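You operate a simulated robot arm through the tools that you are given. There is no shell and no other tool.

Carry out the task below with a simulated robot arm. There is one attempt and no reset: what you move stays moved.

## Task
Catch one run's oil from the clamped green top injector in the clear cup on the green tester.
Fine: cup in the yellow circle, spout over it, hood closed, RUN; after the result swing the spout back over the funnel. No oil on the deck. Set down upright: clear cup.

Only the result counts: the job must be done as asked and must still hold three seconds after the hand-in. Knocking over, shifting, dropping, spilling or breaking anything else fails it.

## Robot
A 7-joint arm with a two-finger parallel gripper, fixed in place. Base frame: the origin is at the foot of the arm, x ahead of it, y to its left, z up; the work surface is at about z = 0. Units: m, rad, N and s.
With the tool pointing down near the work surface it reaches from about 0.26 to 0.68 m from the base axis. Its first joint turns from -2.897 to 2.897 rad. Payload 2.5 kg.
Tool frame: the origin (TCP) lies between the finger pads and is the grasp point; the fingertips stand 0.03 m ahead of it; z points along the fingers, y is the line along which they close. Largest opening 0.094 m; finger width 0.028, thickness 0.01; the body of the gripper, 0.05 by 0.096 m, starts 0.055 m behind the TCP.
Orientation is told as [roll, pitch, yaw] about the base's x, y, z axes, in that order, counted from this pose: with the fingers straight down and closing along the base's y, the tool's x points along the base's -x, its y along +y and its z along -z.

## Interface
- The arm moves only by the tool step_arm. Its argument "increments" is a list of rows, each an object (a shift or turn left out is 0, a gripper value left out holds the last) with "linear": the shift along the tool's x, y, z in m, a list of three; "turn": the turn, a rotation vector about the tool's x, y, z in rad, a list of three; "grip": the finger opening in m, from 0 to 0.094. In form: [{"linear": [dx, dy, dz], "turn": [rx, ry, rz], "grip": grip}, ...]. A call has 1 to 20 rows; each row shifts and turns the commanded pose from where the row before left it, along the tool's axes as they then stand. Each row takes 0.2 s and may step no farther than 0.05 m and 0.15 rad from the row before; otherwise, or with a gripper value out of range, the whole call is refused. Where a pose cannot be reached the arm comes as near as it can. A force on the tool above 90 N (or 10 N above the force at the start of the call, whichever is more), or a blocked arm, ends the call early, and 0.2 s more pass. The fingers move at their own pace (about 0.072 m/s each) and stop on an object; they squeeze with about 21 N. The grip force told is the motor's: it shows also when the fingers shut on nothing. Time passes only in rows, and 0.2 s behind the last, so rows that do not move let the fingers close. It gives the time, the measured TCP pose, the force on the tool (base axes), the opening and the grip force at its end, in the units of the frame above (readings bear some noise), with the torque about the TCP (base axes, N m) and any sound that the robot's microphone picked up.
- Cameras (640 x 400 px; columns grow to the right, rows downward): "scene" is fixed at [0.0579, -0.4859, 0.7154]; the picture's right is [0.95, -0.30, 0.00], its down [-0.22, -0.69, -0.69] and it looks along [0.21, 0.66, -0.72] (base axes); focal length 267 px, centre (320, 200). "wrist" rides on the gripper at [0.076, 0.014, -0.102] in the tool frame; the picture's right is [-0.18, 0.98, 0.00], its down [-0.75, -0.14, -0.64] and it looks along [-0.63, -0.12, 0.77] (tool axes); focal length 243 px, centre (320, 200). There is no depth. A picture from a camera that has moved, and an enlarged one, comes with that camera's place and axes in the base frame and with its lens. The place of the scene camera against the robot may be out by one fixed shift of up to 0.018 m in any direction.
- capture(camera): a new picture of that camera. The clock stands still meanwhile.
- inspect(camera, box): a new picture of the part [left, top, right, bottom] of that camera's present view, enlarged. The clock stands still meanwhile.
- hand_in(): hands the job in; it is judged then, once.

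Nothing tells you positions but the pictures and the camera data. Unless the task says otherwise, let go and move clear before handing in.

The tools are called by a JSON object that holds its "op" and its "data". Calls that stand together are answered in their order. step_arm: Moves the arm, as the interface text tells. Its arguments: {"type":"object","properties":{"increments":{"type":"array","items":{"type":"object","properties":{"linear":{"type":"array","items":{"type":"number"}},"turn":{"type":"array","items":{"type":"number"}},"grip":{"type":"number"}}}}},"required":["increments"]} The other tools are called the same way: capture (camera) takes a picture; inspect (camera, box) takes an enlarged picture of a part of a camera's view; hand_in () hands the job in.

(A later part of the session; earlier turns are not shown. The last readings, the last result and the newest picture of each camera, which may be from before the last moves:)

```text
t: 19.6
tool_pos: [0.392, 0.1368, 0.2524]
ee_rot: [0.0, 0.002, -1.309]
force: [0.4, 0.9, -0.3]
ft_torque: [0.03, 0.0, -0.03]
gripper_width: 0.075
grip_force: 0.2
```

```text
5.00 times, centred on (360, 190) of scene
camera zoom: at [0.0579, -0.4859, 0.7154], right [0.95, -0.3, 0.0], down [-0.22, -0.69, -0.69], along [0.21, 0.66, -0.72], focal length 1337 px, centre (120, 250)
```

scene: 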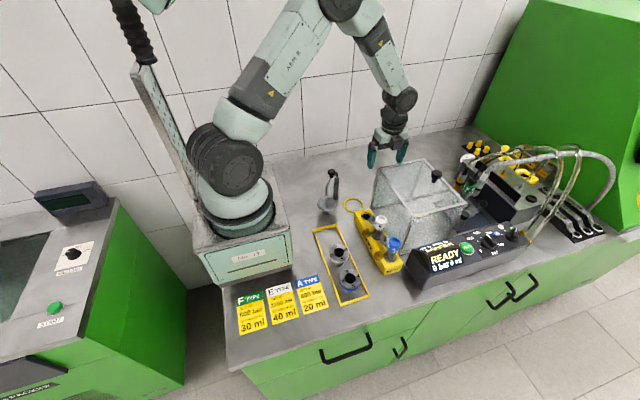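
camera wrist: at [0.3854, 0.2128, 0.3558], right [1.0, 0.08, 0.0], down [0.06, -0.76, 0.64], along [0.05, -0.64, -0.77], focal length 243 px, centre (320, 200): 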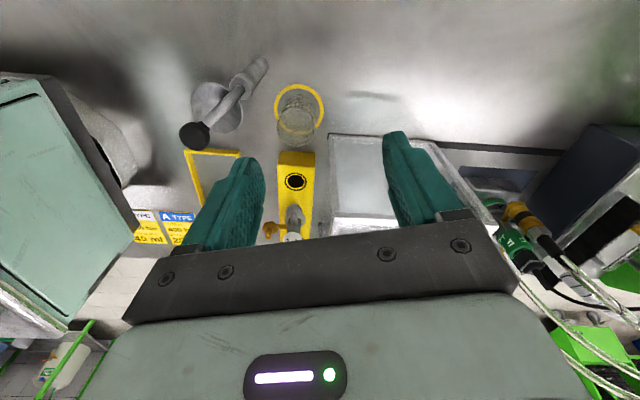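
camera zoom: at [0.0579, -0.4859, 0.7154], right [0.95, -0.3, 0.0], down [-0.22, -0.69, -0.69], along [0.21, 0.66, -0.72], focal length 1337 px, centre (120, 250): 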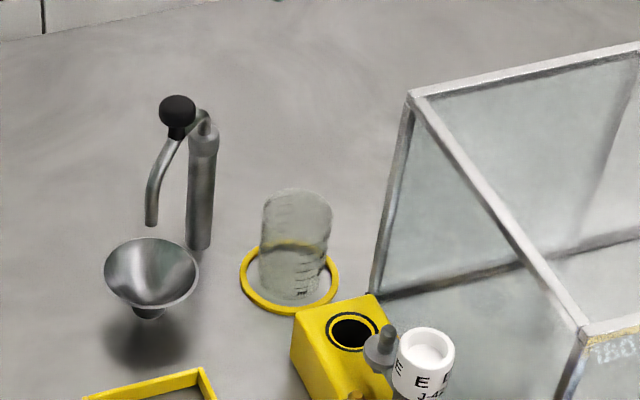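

The cup stands in the ring. Now I'll pin down the spout knob's position.

{"op": "inspect", "data": {"camera": "wrist", "box": [160, 40, 340, 160]}}

{"op": "inspect", "data": {"camera": "scene", "box": [310, 160, 370, 220]}}

```text
3.33 times, centred on (250, 100) of wrist
camera zoom: at [0.3854, 0.2128, 0.3558], right [1.0, 0.08, 0.0], down [0.06, -0.76, 0.64], along [0.05, -0.64, -0.77], focal length 809 px, centre (553, 533)
```

zoom: 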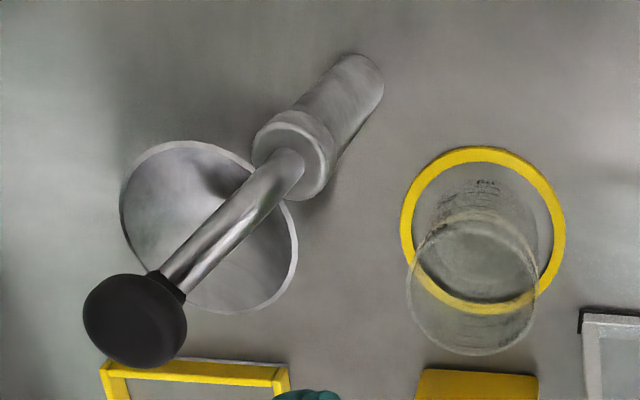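

```text
6.67 times, centred on (340, 190) of scene
camera zoom: at [0.0579, -0.4859, 0.7154], right [0.95, -0.3, 0.0], down [-0.22, -0.69, -0.69], along [0.21, 0.66, -0.72], focal length 1783 px, centre (187, 267)
```

zoom: 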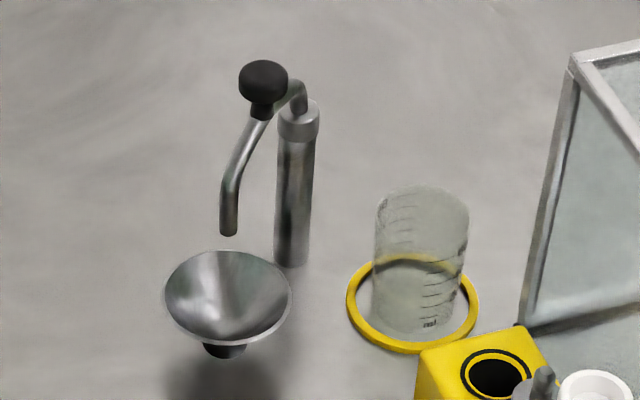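

The knob is at about (0.283, 0.1115, 0.157) and the post axis at (0.315, 0.140), so the swing is about 91° at a radius of 0.043. I'll turn the gripper so the fingers sit on the tangential sides of the knob.

{"op": "step_arm", "data": {"increments": [{"turn": [0, 0, 0.137], "grip": 0.06}, {"turn": [0, 0, 0.137]}, {"turn": [0, 0, 0.137]}, {"turn": [0, 0, 0.137]}, {"turn": [0, 0, 0.137]}, {"turn": [0, 0, 0.137]}, {"turn": [0, 0, 0.137]}, {}]}}

{"op": "capture", "data": {"camera": "wrist"}}

{"op": "capture", "data": {"camera": "scene"}}

```text
t: 21.4
tool_pos: [0.3919, 0.1361, 0.2512]
ee_rot: [0.0, -0.001, -2.266]
force: [0.9, -0.2, 0.3]
ft_torque: [0.05, 0.0, 0.04]
gripper_width: 0.0601
grip_force: 0.0
```

```text
taken
camera wrist: at [0.4511, 0.1849, 0.355], right [0.63, -0.77, 0.0], down [-0.59, -0.49, 0.64], along [-0.5, -0.41, -0.77], focal length 243 px, centre (320, 200)
```

wrist: 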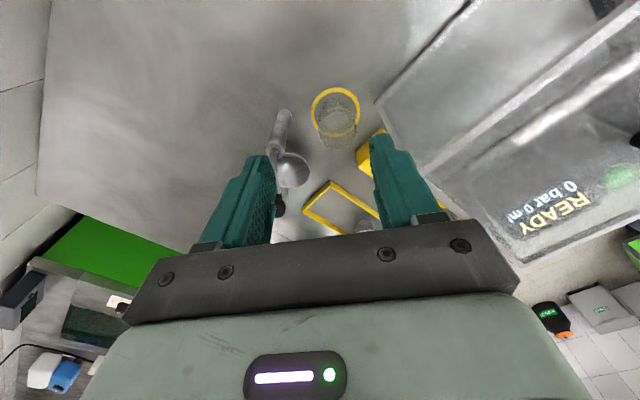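

```text
taken
```

scene: 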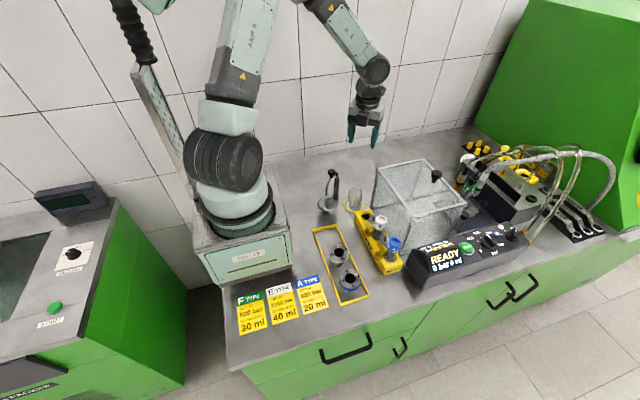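

That orientation is reachable. I'll move above the knob.

{"op": "step_arm", "data": {"increments": [{"linear": [-0.0296, -0.0226, 0.005]}, {"linear": [-0.0296, -0.0226, 0.005]}, {"linear": [-0.0296, -0.0226, 0.005]}, {}]}}

{"op": "capture", "data": {"camera": "wrist"}}

{"op": "inspect", "data": {"camera": "scene", "box": [280, 120, 400, 220]}}

```text
t: 22.4
tool_pos: [0.282, 0.1113, 0.2395]
ee_rot: [-0.001, 0.0, -2.266]
force: [0.0, -0.7, 0.9]
ft_torque: [0.0, 0.02, 0.02]
gripper_width: 0.0598
grip_force: 0.1
```

```text
taken
camera wrist: at [0.3407, 0.1599, 0.3427], right [0.64, -0.77, 0.0], down [-0.59, -0.49, 0.64], along [-0.5, -0.41, -0.77], focal length 243 px, centre (320, 200)
```

wrist: 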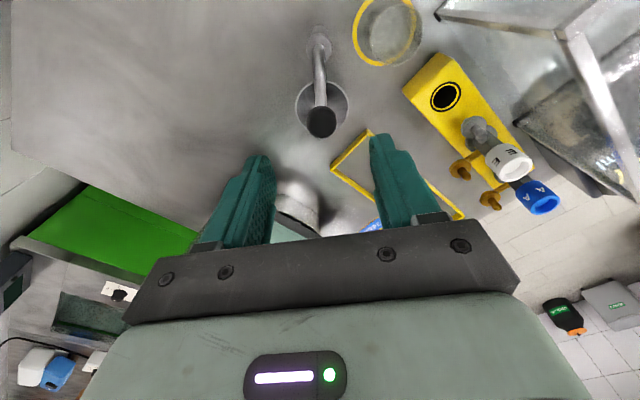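

```text
4.00 times, centred on (340, 170) of scene
camera zoom: at [0.0579, -0.4859, 0.7154], right [0.95, -0.3, 0.0], down [-0.22, -0.69, -0.69], along [0.21, 0.66, -0.72], focal length 1070 px, centre (240, 320)
```

zoom: 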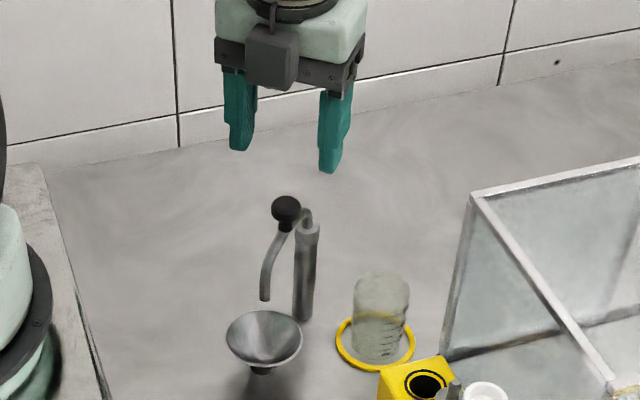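

The wrist view confirms the knob position. I'll descend around it and close.

{"op": "step_arm", "data": {"increments": [{"linear": [0.0005, 0, 0.03]}, {"linear": [0, 0, 0.03]}, {"linear": [0, 0, 0.013]}, {}]}}

{"op": "capture", "data": {"camera": "wrist"}}

{"op": "inspect", "data": {"camera": "scene", "box": [280, 120, 400, 220]}}

```text
t: 23.4
tool_pos: [0.2822, 0.1132, 0.1647]
ee_rot: [0.001, 0.001, -2.267]
force: [-0.7, 0.2, -0.6]
ft_torque: [0.02, 0.02, 0.03]
gripper_width: 0.0601
grip_force: 0.0
```

```text
taken
camera wrist: at [0.3414, 0.1619, 0.2679], right [0.64, -0.77, 0.0], down [-0.59, -0.49, 0.64], along [-0.5, -0.41, -0.77], focal length 243 px, centre (320, 200)
```

wrist: 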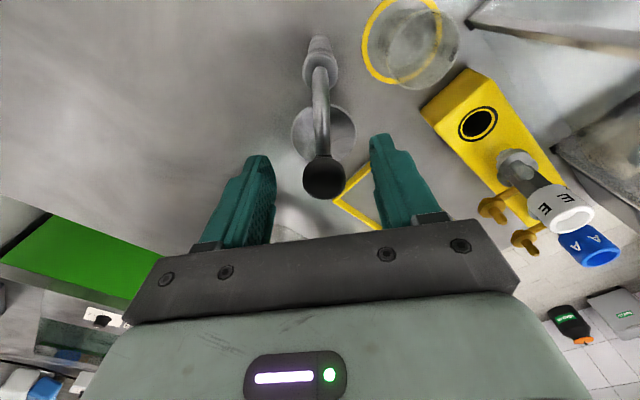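

```text
4.00 times, centred on (340, 170) of scene
camera zoom: at [0.0579, -0.4859, 0.7154], right [0.95, -0.3, 0.0], down [-0.22, -0.69, -0.69], along [0.21, 0.66, -0.72], focal length 1070 px, centre (240, 320)
```

zoom: 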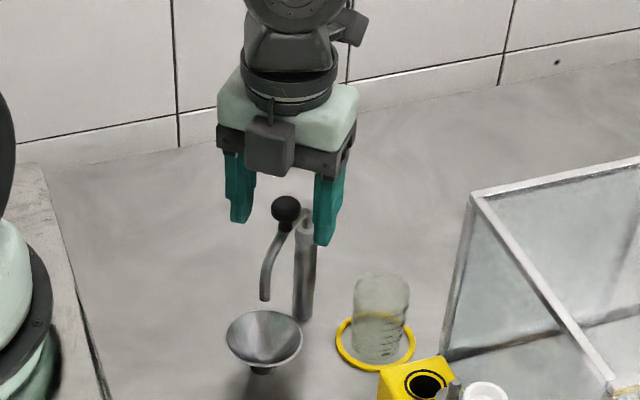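

The knob is centred between the fingers. I'll close on it.

{"op": "step_arm", "data": {"increments": [{"grip": 0.04}, {"grip": 0.02}, {"grip": 0.015}, {}, {}]}}

{"op": "capture", "data": {"camera": "wrist"}}

```text
t: 24.6
tool_pos: [0.2833, 0.1131, 0.1648]
ee_rot: [0.005, 0.001, -2.273]
force: [18.4, -20.5, -4.8]
ft_torque: [-0.28, -0.14, -0.33]
gripper_width: 0.0228
grip_force: 45.2
```

```text
taken
camera wrist: at [0.3426, 0.1607, 0.2683], right [0.63, -0.77, 0.0], down [-0.6, -0.48, 0.64], along [-0.49, -0.41, -0.77], focal length 243 px, centre (320, 200)
```

wrist: 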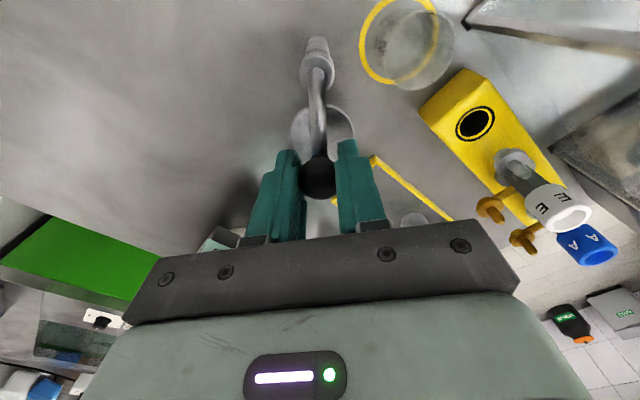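

The knob is gripped at 0.023 m, with some side force against the stop. I'll start the arc toward the ring in small pieces, watching the force.

{"op": "step_arm", "data": {"increments": [{"linear": [-0.00046, 0.00523, 0], "turn": [0, 0, -0.122]}, {"linear": [-0.00046, 0.00523, 0], "turn": [0, 0, -0.122]}, {"linear": [-0.00046, 0.00523, 0], "turn": [0, 0, -0.122]}]}}

{"op": "inspect", "data": {"camera": "scene", "box": [280, 120, 400, 220]}}

```text
t: 25.4
tool_pos: [0.294, 0.1038, 0.1635]
ee_rot: [-0.003, -0.001, -1.897]
force: [-8.8, 1.6, 25.3]
ft_torque: [0.07, 0.1, 0.31]
gripper_width: 0.023
grip_force: 44.8
```

```text
4.00 times, centred on (340, 170) of scene
camera zoom: at [0.0579, -0.4859, 0.7154], right [0.95, -0.3, 0.0], down [-0.22, -0.69, -0.69], along [0.21, 0.66, -0.72], focal length 1070 px, centre (240, 320)
```

zoom: 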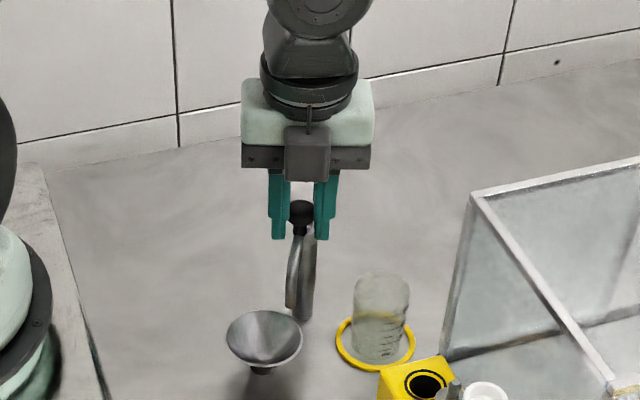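

The spout is following. I'll continue the arc.

{"op": "step_arm", "data": {"increments": [{"linear": [-0.00046, 0.00523, -0.0008], "turn": [0, 0, -0.122]}, {"linear": [-0.00046, 0.00523, 0], "turn": [0, 0, -0.122]}, {"linear": [-0.00046, 0.00523, 0], "turn": [0, 0, -0.122]}, {"linear": [-0.00046, 0.00523, 0], "turn": [0, 0, -0.122]}, {"linear": [-0.00046, 0.00523, 0], "turn": [0, 0, -0.122]}]}}

{"op": "inspect", "data": {"camera": "scene", "box": [280, 120, 400, 220]}}

```text
t: 26.6
tool_pos: [0.3202, 0.0988, 0.1625]
ee_rot: [0.0, -0.002, -1.291]
force: [-6.8, -1.9, 13.9]
ft_torque: [0.23, 0.14, 0.21]
gripper_width: 0.0231
grip_force: 44.9
```

```text
4.00 times, centred on (340, 170) of scene
camera zoom: at [0.0579, -0.4859, 0.7154], right [0.95, -0.3, 0.0], down [-0.22, -0.69, -0.69], along [0.21, 0.66, -0.72], focal length 1070 px, centre (240, 320)
```

zoom: 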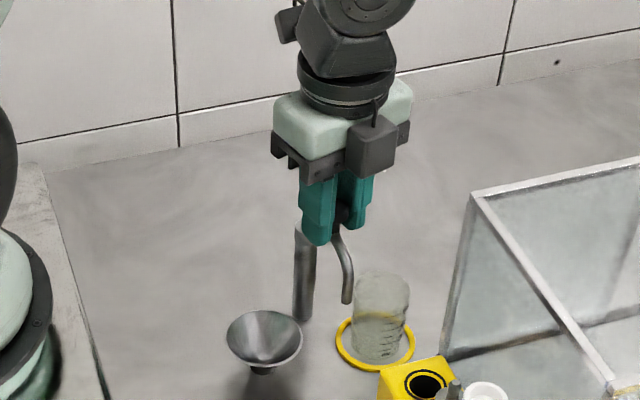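

The spout is partway round and its tip looks about 1 cm above the cup rim. I'll go on in smaller pieces.

{"op": "step_arm", "data": {"increments": [{"linear": [-0.00046, 0.00523, -0.0005], "turn": [0, 0, -0.122]}, {"linear": [-0.00046, 0.00523, 0], "turn": [0, 0, -0.122]}]}}

{"op": "inspect", "data": {"camera": "scene", "box": [320, 160, 400, 220]}}

{"op": "capture", "data": {"camera": "wrist"}}

```text
t: 27.2
tool_pos: [0.329, 0.1012, 0.1638]
ee_rot: [-0.001, 0.001, -1.044]
force: [-6.1, 3.9, 3.8]
ft_torque: [-0.23, -0.15, 0.18]
gripper_width: 0.0227
grip_force: 44.9
```

```text
6.67 times, centred on (360, 190) of scene
camera zoom: at [0.0579, -0.4859, 0.7154], right [0.95, -0.3, 0.0], down [-0.22, -0.69, -0.69], along [0.21, 0.66, -0.72], focal length 1783 px, centre (53, 267)
```

zoom: 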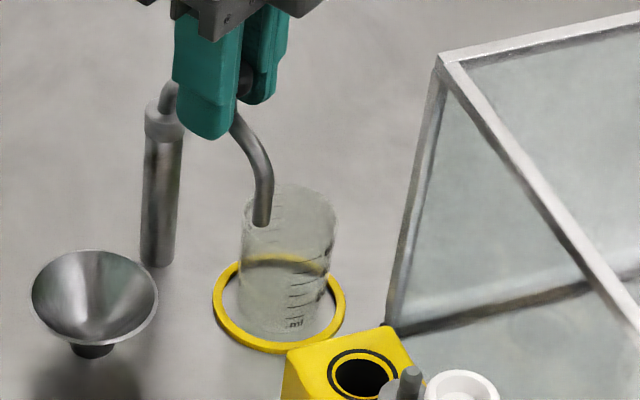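

```text
taken
camera wrist: at [0.3034, 0.1728, 0.267], right [0.94, 0.33, 0.0], down [0.26, -0.72, 0.64], along [0.21, -0.6, -0.77], focal length 243 px, centre (320, 200)
```

wrist: 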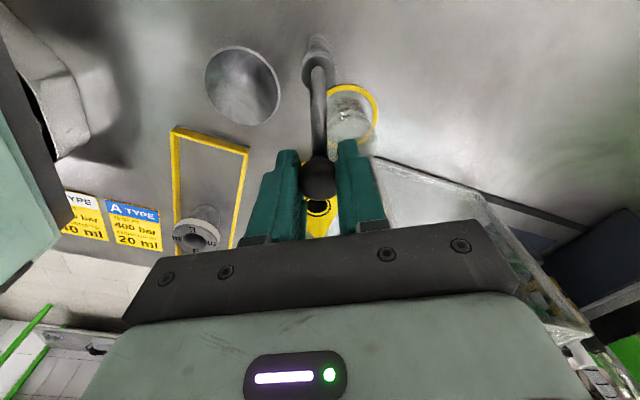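

The tip is above the cup's left part. About 20° remain.

{"op": "step_arm", "data": {"increments": [{"linear": [-0.00046, 0.00523, 0], "turn": [0, 0, -0.122]}, {"linear": [-0.00046, 0.00523, 0], "turn": [0, 0, -0.122]}]}}

{"op": "inspect", "data": {"camera": "scene", "box": [320, 160, 400, 220]}}

{"op": "inspect", "data": {"camera": "wrist", "box": [240, 20, 420, 200]}}

```text
t: 27.8
tool_pos: [0.3377, 0.1044, 0.164]
ee_rot: [0.001, 0.0, -0.804]
force: [-1.8, 8.6, 1.4]
ft_torque: [0.34, 0.17, -0.14]
gripper_width: 0.0229
grip_force: 44.9
```

```text
6.67 times, centred on (360, 190) of scene
camera zoom: at [0.0579, -0.4859, 0.7154], right [0.95, -0.3, 0.0], down [-0.22, -0.69, -0.69], along [0.21, 0.66, -0.72], focal length 1783 px, centre (53, 267)
```

zoom: 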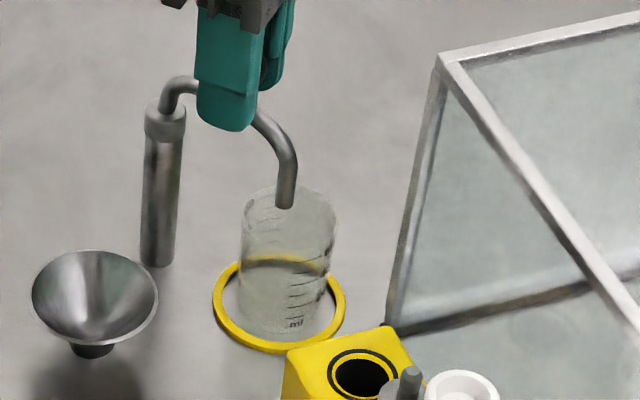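

```text
2.22 times, centred on (330, 110) of wrist
camera zoom: at [0.2956, 0.1692, 0.267], right [0.83, 0.55, 0.0], down [0.42, -0.64, 0.64], along [0.35, -0.54, -0.77], focal length 539 px, centre (298, 400)
```

zoom: 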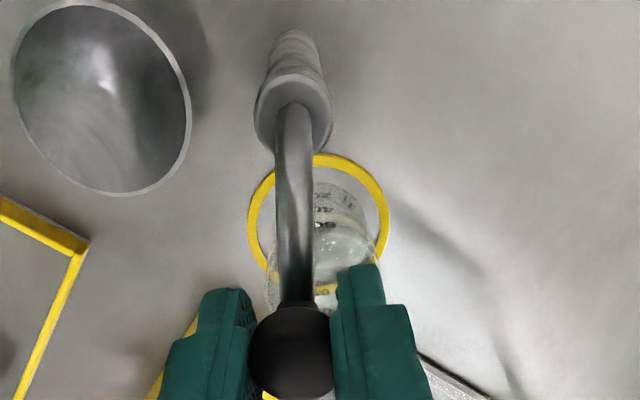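

The tip is over the cup but looks slightly short of centre. I'll add about 8° and check for an end stop.

{"op": "step_arm", "data": {"increments": [{"linear": [-0.00026, 0.003, 0], "turn": [0, 0, -0.07]}, {"linear": [-0.00026, 0.003, 0], "turn": [0, 0, -0.07]}]}}

{"op": "inspect", "data": {"camera": "scene", "box": [320, 160, 400, 220]}}

{"op": "inspect", "data": {"camera": "wrist", "box": [240, 20, 420, 200]}}

```text
t: 28.4
tool_pos: [0.344, 0.1096, 0.1644]
ee_rot: [-0.001, -0.001, -0.664]
force: [-1.9, 9.3, -11.3]
ft_torque: [-0.24, -0.37, -0.29]
gripper_width: 0.023
grip_force: 45.4
```

```text
6.67 times, centred on (360, 190) of scene
camera zoom: at [0.0579, -0.4859, 0.7154], right [0.95, -0.3, 0.0], down [-0.22, -0.69, -0.69], along [0.21, 0.66, -0.72], focal length 1783 px, centre (53, 267)
```

zoom: 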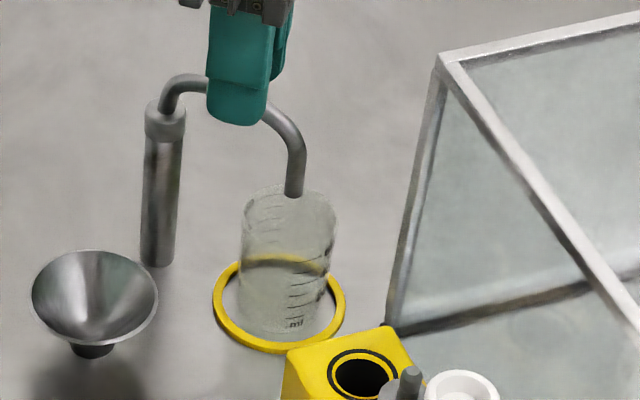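

```text
2.22 times, centred on (330, 110) of wrist
camera zoom: at [0.2916, 0.1661, 0.2671], right [0.75, 0.66, 0.0], down [0.51, -0.57, 0.64], along [0.42, -0.48, -0.77], focal length 539 px, centre (298, 400)
```

zoom: 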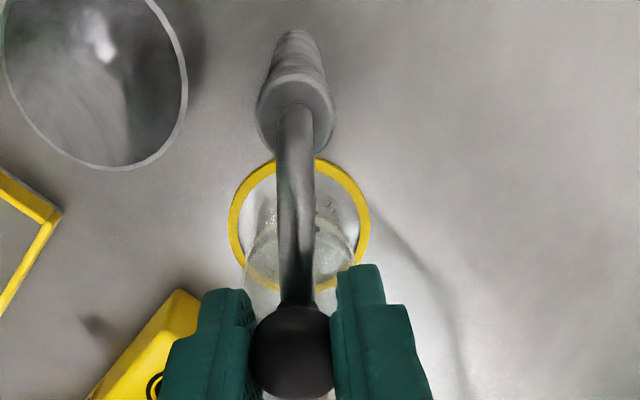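

The spout, post and ring centre now line up in the wrist view. I'll release and lift off.

{"op": "step_arm", "data": {"increments": [{"grip": 0.035}, {"grip": 0.06}, {}, {"linear": [0, 0, -0.03]}, {"linear": [0, 0, -0.04]}, {"linear": [0, 0, -0.04]}, {"linear": [0.02, 0, -0.04]}]}}

{"op": "capture", "data": {"camera": "wrist"}}

{"op": "inspect", "data": {"camera": "wrist", "box": [240, 0, 420, 160]}}

{"op": "inspect", "data": {"camera": "scene", "box": [320, 160, 400, 220]}}

```text
t: 30.0
tool_pos: [0.3296, 0.1228, 0.3162]
ee_rot: [0.001, -0.002, -0.662]
force: [-0.1, -0.4, -0.2]
ft_torque: [0.04, 0.02, 0.02]
gripper_width: 0.0596
grip_force: 0.2
```

```text
taken
camera wrist: at [0.2769, 0.1797, 0.4198], right [0.75, 0.66, 0.0], down [0.51, -0.57, 0.64], along [0.42, -0.48, -0.77], focal length 243 px, centre (320, 200)
```

wrist: 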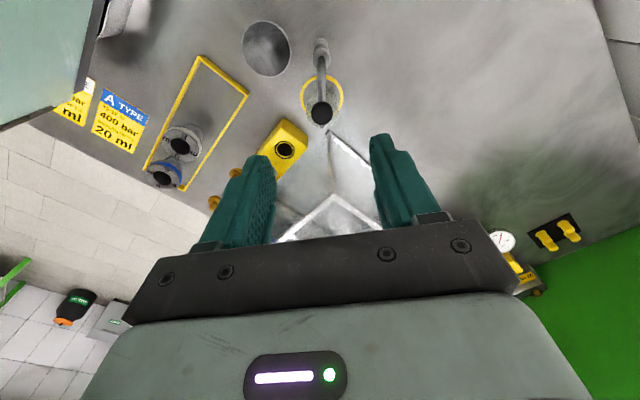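

```text
2.50 times, centred on (330, 80) of wrist
camera zoom: at [0.2769, 0.1797, 0.4198], right [0.75, 0.66, 0.0], down [0.51, -0.57, 0.64], along [0.42, -0.48, -0.77], focal length 606 px, centre (295, 500)
```

zoom: 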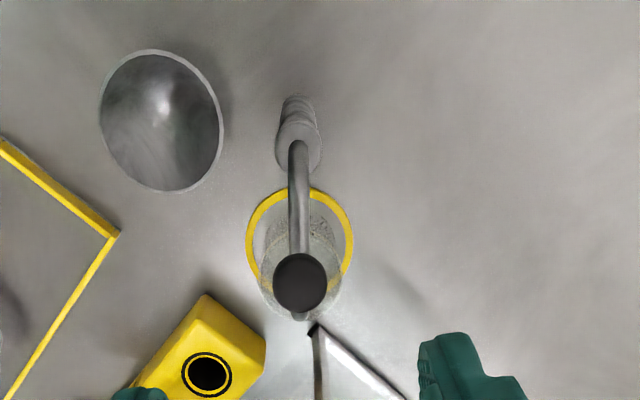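

```text
6.67 times, centred on (360, 190) of scene
camera zoom: at [0.0579, -0.4859, 0.7154], right [0.95, -0.3, 0.0], down [-0.22, -0.69, -0.69], along [0.21, 0.66, -0.72], focal length 1783 px, centre (53, 267)
```

zoom: 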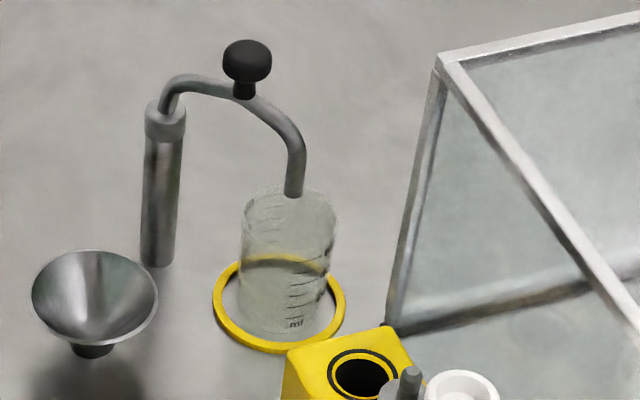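

The spout tip is over the cup. The hood spans about x 0.41–0.567 and y −0.15 to 0.047, with its top near z = 0.195. It needs to slide +x over the injector at x ≈ 0.70, so I'll close the fingers, square up, and go behind its −x top frame to push.

{"op": "step_arm", "data": {"increments": [{"turn": [0, 0, -0.1325], "grip": 0.0}, {"turn": [0, 0, -0.1325]}, {"turn": [0, 0, -0.1325]}, {"turn": [0, 0, -0.1325]}, {"turn": [0, 0, -0.1325]}, {"linear": [-0.009, -0.0437, 0]}, {"linear": [-0.009, -0.0437, 0]}, {"linear": [-0.009, -0.0437, 0]}, {"linear": [-0.009, -0.0437, 0]}, {}]}}

{"op": "capture", "data": {"camera": "wrist"}}

{"op": "capture", "data": {"camera": "scene"}}

```text
t: 32.2
tool_pos: [0.364, -0.0536, 0.3145]
ee_rot: [0.0, 0.001, -0.003]
force: [0.2, 0.2, 0.4]
ft_torque: [-0.04, 0.01, 0.01]
gripper_width: 0.0
grip_force: 21.3
```

```text
taken
camera wrist: at [0.2873, -0.0401, 0.4178], right [0.19, 0.98, 0.0], down [0.75, -0.14, 0.64], along [0.63, -0.12, -0.77], focal length 243 px, centre (320, 200)
```

wrist: 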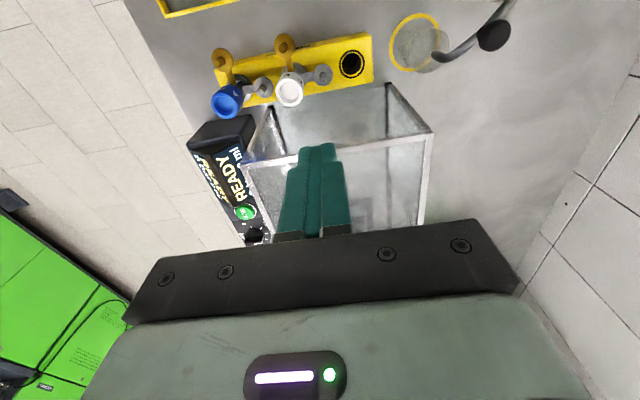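

```text
taken
```

scene: 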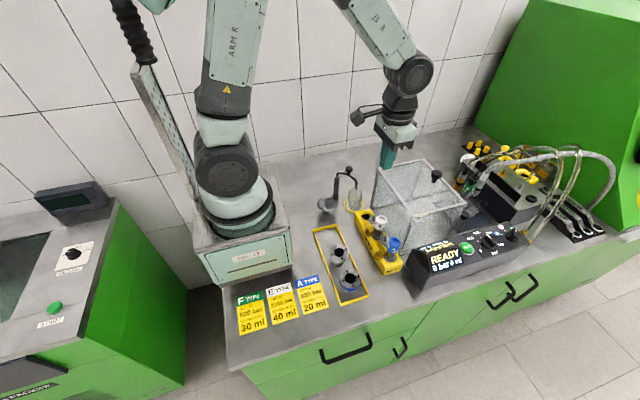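

The hood's −x top frame is just ahead of the closed fingers. I'll lower to z ≈ 0.20 behind it, and check the spout against the cup from this angle.

{"op": "inspect", "data": {"camera": "wrist", "box": [370, 0, 530, 90]}}

{"op": "step_arm", "data": {"increments": [{"linear": [0, 0, 0.03]}, {"linear": [0, 0, 0.03]}, {"linear": [0, 0, 0.03]}, {"linear": [0, 0, 0.026]}, {}]}}

{"op": "capture", "data": {"camera": "wrist"}}

{"op": "inspect", "data": {"camera": "scene", "box": [340, 110, 500, 250]}}

```text
4.00 times, centred on (450, 45) of wrist
camera zoom: at [0.2873, -0.0401, 0.4178], right [0.19, 0.98, 0.0], down [0.75, -0.14, 0.64], along [0.63, -0.12, -0.77], focal length 970 px, centre (-200, 820)
```

zoom: 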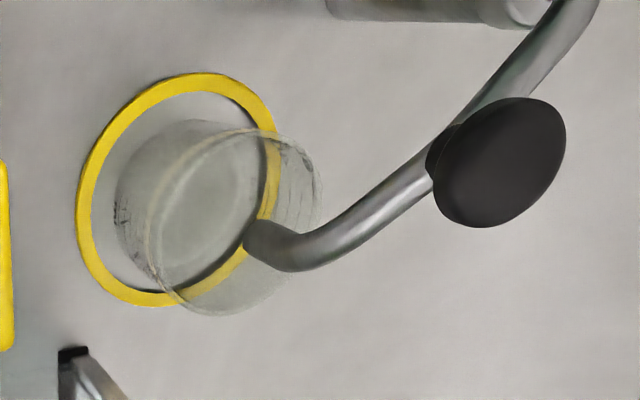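

```text
t: 33.4
tool_pos: [0.3629, -0.0553, 0.1993]
ee_rot: [0.0, 0.0, -0.003]
force: [0.2, -0.3, -0.3]
ft_torque: [0.01, -0.01, 0.05]
gripper_width: 0.0
grip_force: 21.1
```

```text
taken
camera wrist: at [0.2863, -0.041, 0.3024], right [0.19, 0.98, 0.0], down [0.75, -0.14, 0.64], along [0.63, -0.12, -0.77], focal length 243 px, centre (320, 200)
```

wrist: 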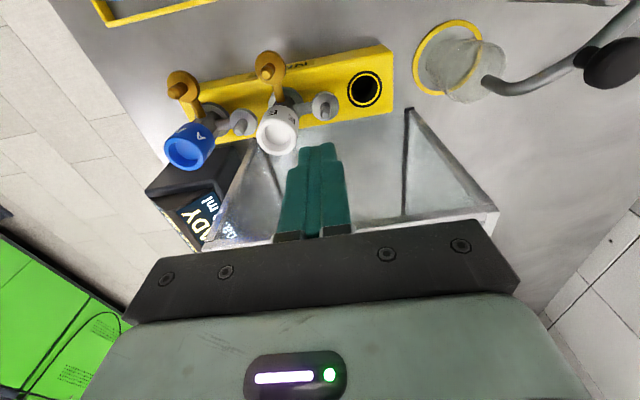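

```text
2.86 times, centred on (420, 180) of scene
camera zoom: at [0.0579, -0.4859, 0.7154], right [0.95, -0.3, 0.0], down [-0.22, -0.69, -0.69], along [0.21, 0.66, -0.72], focal length 764 px, centre (34, 257)
```

zoom: 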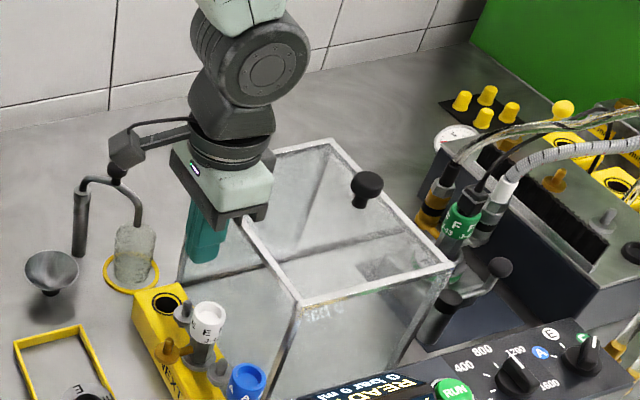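

The tip is within about 3 mm of the cup centre. Next I'll advance to the hood frame and begin pushing gently in +x.

{"op": "step_arm", "data": {"increments": [{"linear": [-0.01, 0, 0]}, {"linear": [-0.01, 0, 0]}, {"linear": [-0.01, 0, 0]}, {"linear": [-0.008, 0, 0]}, {"linear": [-0.008, 0, 0]}, {"linear": [-0.008, 0, 0]}, {}]}}

{"op": "inspect", "data": {"camera": "scene", "box": [340, 110, 500, 250]}}

```text
t: 35.0
tool_pos: [0.419, -0.0528, 0.1989]
ee_rot: [0.001, -0.001, 0.0]
force: [-2.1, -0.7, 0.4]
ft_torque: [0.01, 0.01, -0.01]
gripper_width: 0.0
grip_force: 21.1
```

```text
2.86 times, centred on (420, 180) of scene
camera zoom: at [0.0579, -0.4859, 0.7154], right [0.95, -0.3, 0.0], down [-0.22, -0.69, -0.69], along [0.21, 0.66, -0.72], focal length 764 px, centre (34, 257)
```

zoom: 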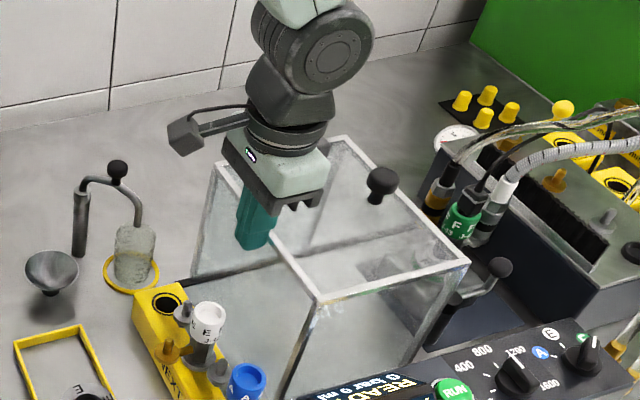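

The hood slides with about 2 N. I'll keep pushing.

{"op": "step_arm", "data": {"increments": [{"linear": [-0.01, 0, 0]}, {"linear": [-0.01, 0, 0]}, {"linear": [-0.01, 0, 0]}, {"linear": [-0.01, 0, 0]}, {"linear": [-0.01, 0, 0]}, {"linear": [-0.01, 0, 0]}, {"linear": [-0.01, 0, 0]}, {}]}}

{"op": "inspect", "data": {"camera": "scene", "box": [380, 110, 540, 250]}}

```text
t: 36.8
tool_pos: [0.4893, -0.0517, 0.1991]
ee_rot: [-0.002, -0.001, 0.0]
force: [0.3, 0.0, 0.0]
ft_torque: [0.02, -0.01, -0.02]
gripper_width: 0.0
grip_force: 21.7
```

```text
2.86 times, centred on (460, 180) of scene
camera zoom: at [0.0579, -0.4859, 0.7154], right [0.95, -0.3, 0.0], down [-0.22, -0.69, -0.69], along [0.21, 0.66, -0.72], focal length 764 px, centre (-80, 257)
```

zoom: 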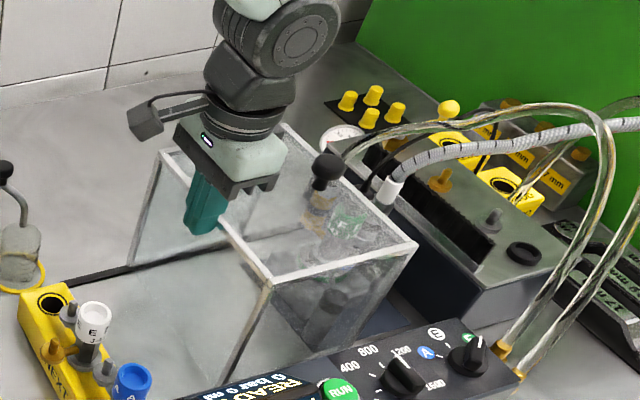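

The hood is passing over the injector, so I'll continue.

{"op": "step_arm", "data": {"increments": [{"linear": [-0.01, 0, 0]}, {"linear": [-0.01, 0, 0]}, {"linear": [-0.01, 0, 0]}, {"linear": [-0.01, 0, 0]}, {}]}}

{"op": "inspect", "data": {"camera": "scene", "box": [380, 110, 540, 250]}}

```text
t: 38.0
tool_pos: [0.5299, -0.0525, 0.1977]
ee_rot: [0.001, 0.001, -0.002]
force: [-0.4, -0.1, 0.5]
ft_torque: [0.05, 0.03, 0.03]
gripper_width: 0.0
grip_force: 21.2
```

```text
2.86 times, centred on (460, 180) of scene
camera zoom: at [0.0579, -0.4859, 0.7154], right [0.95, -0.3, 0.0], down [-0.22, -0.69, -0.69], along [0.21, 0.66, -0.72], focal length 764 px, centre (-80, 257)
```

zoom: 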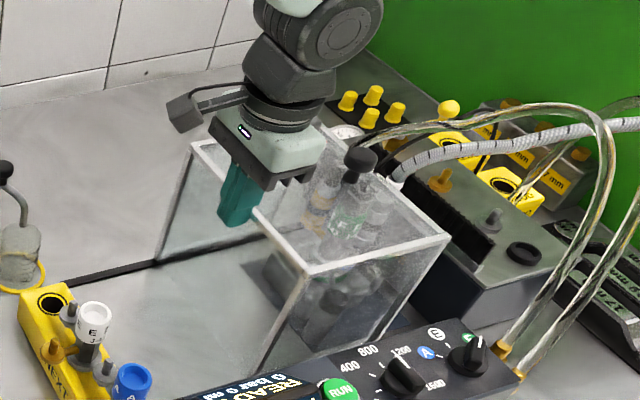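

Little travel is left before the block. I'll go on in smaller steps until I feel the stop.

{"op": "step_arm", "data": {"increments": [{"linear": [-0.006, 0, 0]}, {"linear": [-0.006, 0, 0]}, {"linear": [-0.006, 0, 0]}, {"linear": [-0.006, 0, 0]}, {}]}}

{"op": "inspect", "data": {"camera": "scene", "box": [380, 110, 540, 250]}}

{"op": "capture", "data": {"camera": "wrist"}}

```text
t: 39.2
tool_pos: [0.5553, -0.0531, 0.1993]
ee_rot: [0.0, -0.001, -0.002]
force: [-1.3, -0.2, 0.3]
ft_torque: [-0.03, 0.01, 0.0]
gripper_width: 0.0002
grip_force: 21.3
```

```text
2.86 times, centred on (460, 180) of scene
camera zoom: at [0.0579, -0.4859, 0.7154], right [0.95, -0.3, 0.0], down [-0.22, -0.69, -0.69], along [0.21, 0.66, -0.72], focal length 764 px, centre (-80, 257)
```

zoom: 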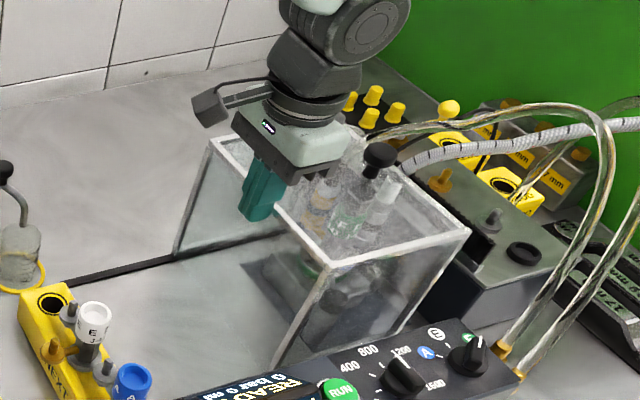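

```text
taken
camera wrist: at [0.4768, -0.0401, 0.3025], right [0.19, 0.98, 0.0], down [0.75, -0.14, 0.64], along [0.63, -0.12, -0.77], focal length 243 px, centre (320, 200)
```

wrist: 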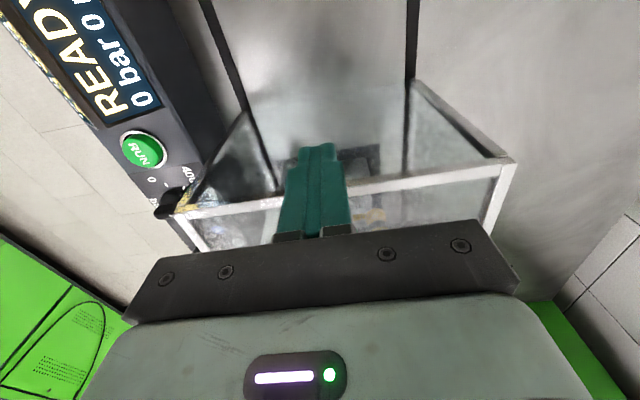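

{"op": "step_arm", "data": {"increments": [{"linear": [-0.005, 0, 0]}, {"linear": [-0.005, 0, 0]}, {"linear": [-0.005, 0, 0]}, {"linear": [-0.005, 0, 0]}, {}]}}

{"op": "inspect", "data": {"camera": "scene", "box": [400, 110, 560, 250]}}

```text
t: 40.4
tool_pos: [0.5732, -0.052, 0.1991]
ee_rot: [0.002, -0.001, -0.003]
force: [-0.5, -0.1, 0.3]
ft_torque: [-0.03, 0.04, -0.02]
gripper_width: 0.0003
grip_force: 21.5
```

```text
2.86 times, centred on (480, 180) of scene
camera zoom: at [0.0579, -0.4859, 0.7154], right [0.95, -0.3, 0.0], down [-0.22, -0.69, -0.69], along [0.21, 0.66, -0.72], focal length 764 px, centre (-137, 257)
```

zoom: 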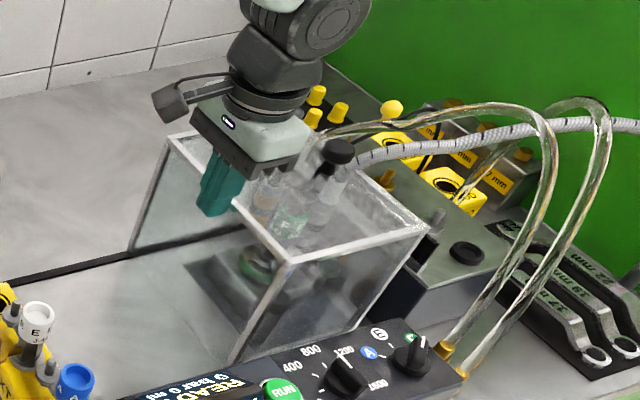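

{"op": "step_arm", "data": {"increments": [{"linear": [-0.005, 0, 0]}, {"linear": [-0.005, 0, 0]}, {"linear": [-0.004, 0, 0]}, {"linear": [-0.004, 0, 0]}, {"linear": [-0.004, 0, 0]}, {}]}}

{"op": "inspect", "data": {"camera": "scene", "box": [400, 110, 560, 250]}}

```text
t: 41.8
tool_pos: [0.5962, -0.0535, 0.1982]
ee_rot: [0.0, 0.002, 0.0]
force: [0.1, 0.6, -0.6]
ft_torque: [0.01, 0.01, 0.02]
gripper_width: 0.0002
grip_force: 21.1
```

```text
2.86 times, centred on (480, 180) of scene
camera zoom: at [0.0579, -0.4859, 0.7154], right [0.95, -0.3, 0.0], down [-0.22, -0.69, -0.69], along [0.21, 0.66, -0.72], focal length 764 px, centre (-137, 257)
```

zoom: 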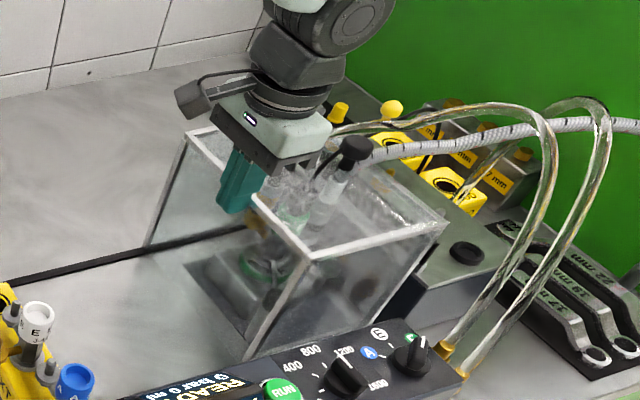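

{"op": "step_arm", "data": {"increments": [{"linear": [-0.004, 0, 0]}, {"linear": [-0.004, 0, 0]}, {"linear": [-0.004, 0, 0]}, {"linear": [-0.004, 0, 0]}, {"linear": [-0.004, 0, 0]}, {}]}}

{"op": "inspect", "data": {"camera": "scene", "box": [400, 110, 560, 250]}}

{"op": "capture", "data": {"camera": "wrist"}}

```text
t: 43.2
tool_pos: [0.6152, -0.0534, 0.1985]
ee_rot: [0.001, -0.001, -0.003]
force: [-0.2, -0.4, -0.2]
ft_torque: [0.03, 0.03, -0.01]
gripper_width: 0.0
grip_force: 20.8
```

```text
2.86 times, centred on (480, 180) of scene
camera zoom: at [0.0579, -0.4859, 0.7154], right [0.95, -0.3, 0.0], down [-0.22, -0.69, -0.69], along [0.21, 0.66, -0.72], focal length 764 px, centre (-137, 257)
```

zoom: 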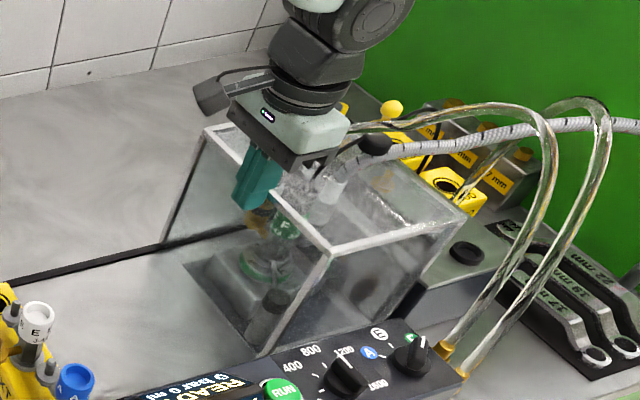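

```text
taken
camera wrist: at [0.5381, -0.0402, 0.3022], right [0.19, 0.98, 0.0], down [0.75, -0.14, 0.64], along [0.63, -0.12, -0.77], focal length 243 px, centre (320, 200)
```

wrist: 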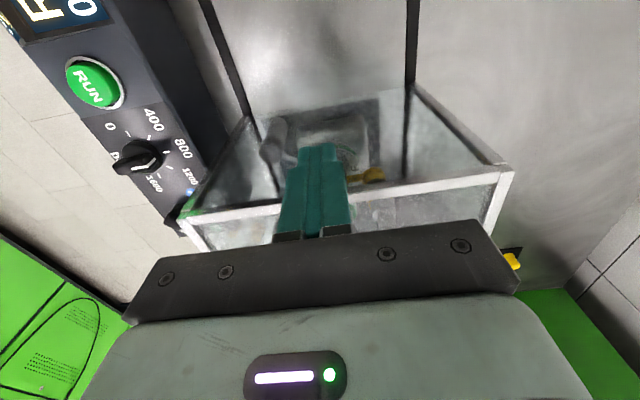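

{"op": "inspect", "data": {"camera": "wrist", "box": [170, 70, 530, 260]}}

{"op": "inspect", "data": {"camera": "scene", "box": [460, 150, 540, 230]}}

```text
1.78 times, centred on (350, 165) of wrist
camera zoom: at [0.5381, -0.0402, 0.3022], right [0.19, 0.98, 0.0], down [0.75, -0.14, 0.64], along [0.63, -0.12, -0.77], focal length 431 px, centre (267, 262)
```

zoom: 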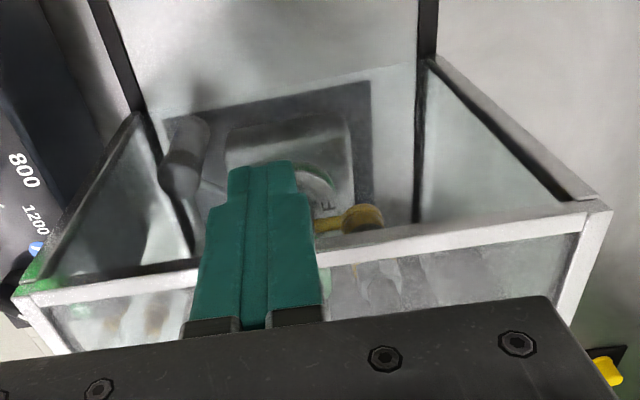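

```text
5.00 times, centred on (500, 190) of scene
camera zoom: at [0.0579, -0.4859, 0.7154], right [0.95, -0.3, 0.0], down [-0.22, -0.69, -0.69], along [0.21, 0.66, -0.72], focal length 1337 px, centre (-580, 250)
```

zoom: 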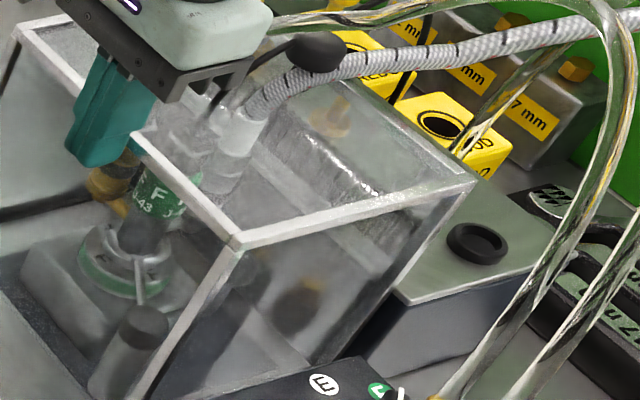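

The hood front looks almost at the block. I'll push in 3 mm steps until contact force shows.

{"op": "step_arm", "data": {"increments": [{"linear": [-0.003, 0, 0]}, {"linear": [-0.003, 0, 0]}, {"linear": [-0.003, 0, 0]}, {"linear": [-0.003, 0, 0]}]}}

{"op": "inspect", "data": {"camera": "scene", "box": [460, 150, 540, 230]}}

```text
t: 44.2
tool_pos: [0.6203, -0.0532, 0.198]
ee_rot: [0.0, 0.023, -0.002]
force: [-69.0, 1.2, 26.4]
ft_torque: [-0.37, 0.44, 0.18]
gripper_width: 0.0
grip_force: 21.0
```

```text
5.00 times, centred on (500, 190) of scene
camera zoom: at [0.0579, -0.4859, 0.7154], right [0.95, -0.3, 0.0], down [-0.22, -0.69, -0.69], along [0.21, 0.66, -0.72], focal length 1337 px, centre (-580, 250)
```

zoom: 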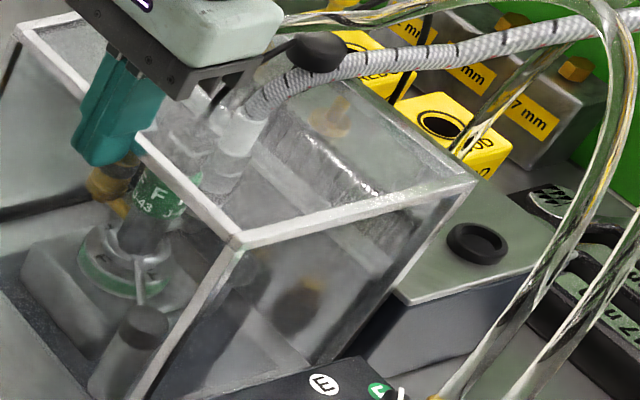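

The hood is against its stop, with 69 N of reaction and no further movement, so it's closed. I'll back off, rise, and go above the RUN button at about (0.565, −0.24).

{"op": "step_arm", "data": {"increments": [{"linear": [0.01, 0, 0]}, {"linear": [0.03, 0, -0.01]}, {"linear": [0.02, 0, -0.04]}, {"linear": [0, -0.03, -0.02]}, {"linear": [0, -0.045, 0]}, {"linear": [0, -0.045, 0]}, {"linear": [0, -0.045, 0]}, {"linear": [0, -0.02, 0]}, {}]}}

{"op": "capture", "data": {"camera": "wrist"}}

{"op": "capture", "data": {"camera": "scene"}}

```text
t: 46.2
tool_pos: [0.5638, -0.2379, 0.2696]
ee_rot: [-0.002, 0.0, -0.003]
force: [0.2, 0.3, -0.2]
ft_torque: [-0.03, -0.03, -0.03]
gripper_width: 0.0
grip_force: 20.3
```

```text
taken
camera wrist: at [0.487, -0.2244, 0.3727], right [0.19, 0.98, 0.0], down [0.75, -0.14, 0.64], along [0.63, -0.12, -0.77], focal length 243 px, centre (320, 200)
```

wrist: 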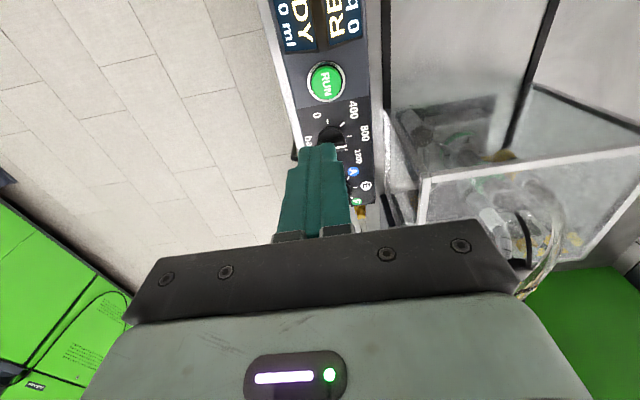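

```text
taken
```

scene: 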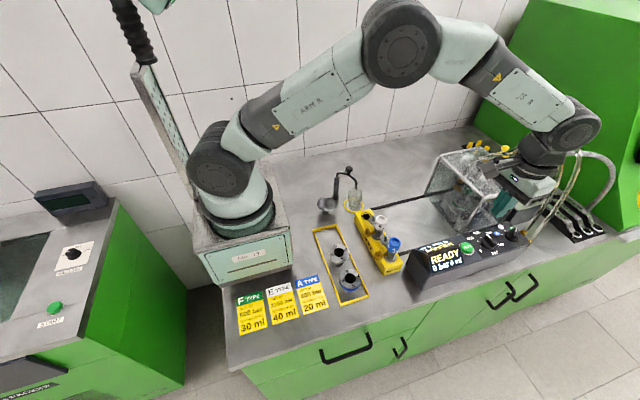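

RUN is at about (0.563, −0.233, 0.07). I'll lower the closed fingertips above it.

{"op": "step_arm", "data": {"increments": [{"linear": [0.001, 0.004, 0.04]}, {"linear": [0, 0, 0.04]}, {"linear": [0, 0, 0.04]}, {"linear": [0, 0, 0.02]}, {}]}}

{"op": "capture", "data": {"camera": "wrist"}}

{"op": "inspect", "data": {"camera": "scene", "box": [400, 170, 540, 290]}}

```text
t: 47.4
tool_pos: [0.5661, -0.2317, 0.1296]
ee_rot: [0.002, 0.0, -0.002]
force: [0.3, 0.0, -0.9]
ft_torque: [-0.03, 0.02, 0.0]
gripper_width: 0.0001
grip_force: 20.9
```

```text
taken
camera wrist: at [0.49, -0.2188, 0.233], right [0.19, 0.98, 0.0], down [0.75, -0.14, 0.64], along [0.63, -0.12, -0.77], focal length 243 px, centre (320, 200)
```

wrist: 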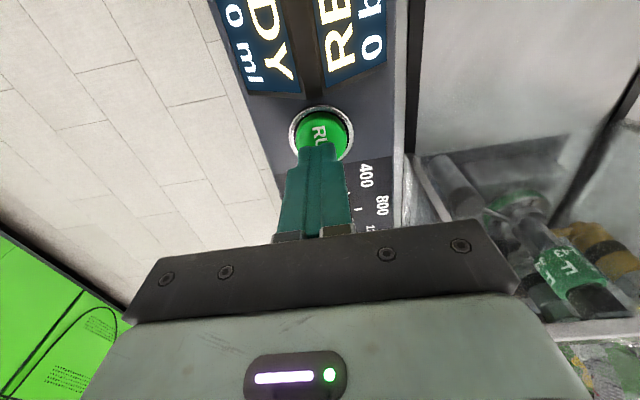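

```text
3.33 times, centred on (470, 230) of scene
camera zoom: at [0.0579, -0.4859, 0.7154], right [0.95, -0.3, 0.0], down [-0.22, -0.69, -0.69], along [0.21, 0.66, -0.72], focal length 891 px, centre (-180, 100)
```

zoom: 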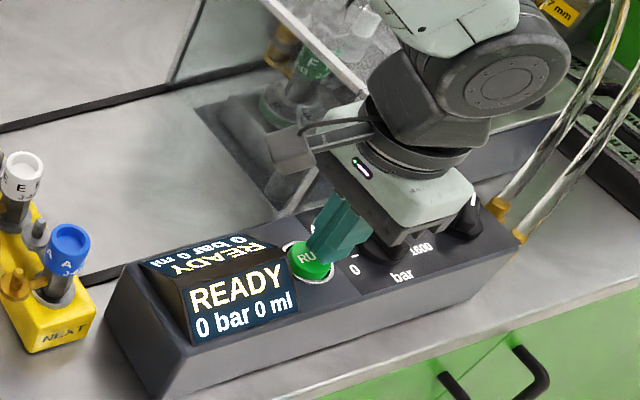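

The fingertips are just above the button. I'll press down slowly.

{"op": "step_arm", "data": {"increments": [{"linear": [0.001, 0, 0.01]}, {"linear": [0, 0, 0.007]}, {"linear": [0, 0, 0.003]}]}}

{"op": "step_arm", "data": {"increments": [{"linear": [0, 0, 0.003]}]}}

{"op": "inspect", "data": {"camera": "scene", "box": [400, 170, 540, 290]}}

```text
t: 48.2
tool_pos: [0.5661, -0.2341, 0.1143]
ee_rot: [0.0, -0.004, -0.002]
force: [-29.2, 17.2, 73.9]
ft_torque: [0.6, 1.66, -0.15]
gripper_width: 0.0
grip_force: 21.3
heard: click
```

```text
t: 48.5
tool_pos: [0.5698, -0.2343, 0.1175]
ee_rot: [0.0, -0.009, -0.002]
force: [-2.3, 2.2, 19.8]
ft_torque: [0.08, 0.34, -0.06]
gripper_width: 0.0
grip_force: 21.5
stopped in row 1: the force on the tool passed its limit at 97 N (the readings are from after the stop); the commanded pose is now the measured one
```

```text
3.33 times, centred on (470, 230) of scene
camera zoom: at [0.0579, -0.4859, 0.7154], right [0.95, -0.3, 0.0], down [-0.22, -0.69, -0.69], along [0.21, 0.66, -0.72], focal length 891 px, centre (-180, 100)
```

zoom: 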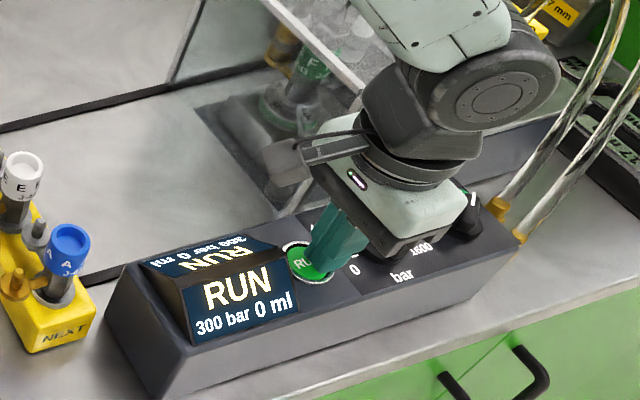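

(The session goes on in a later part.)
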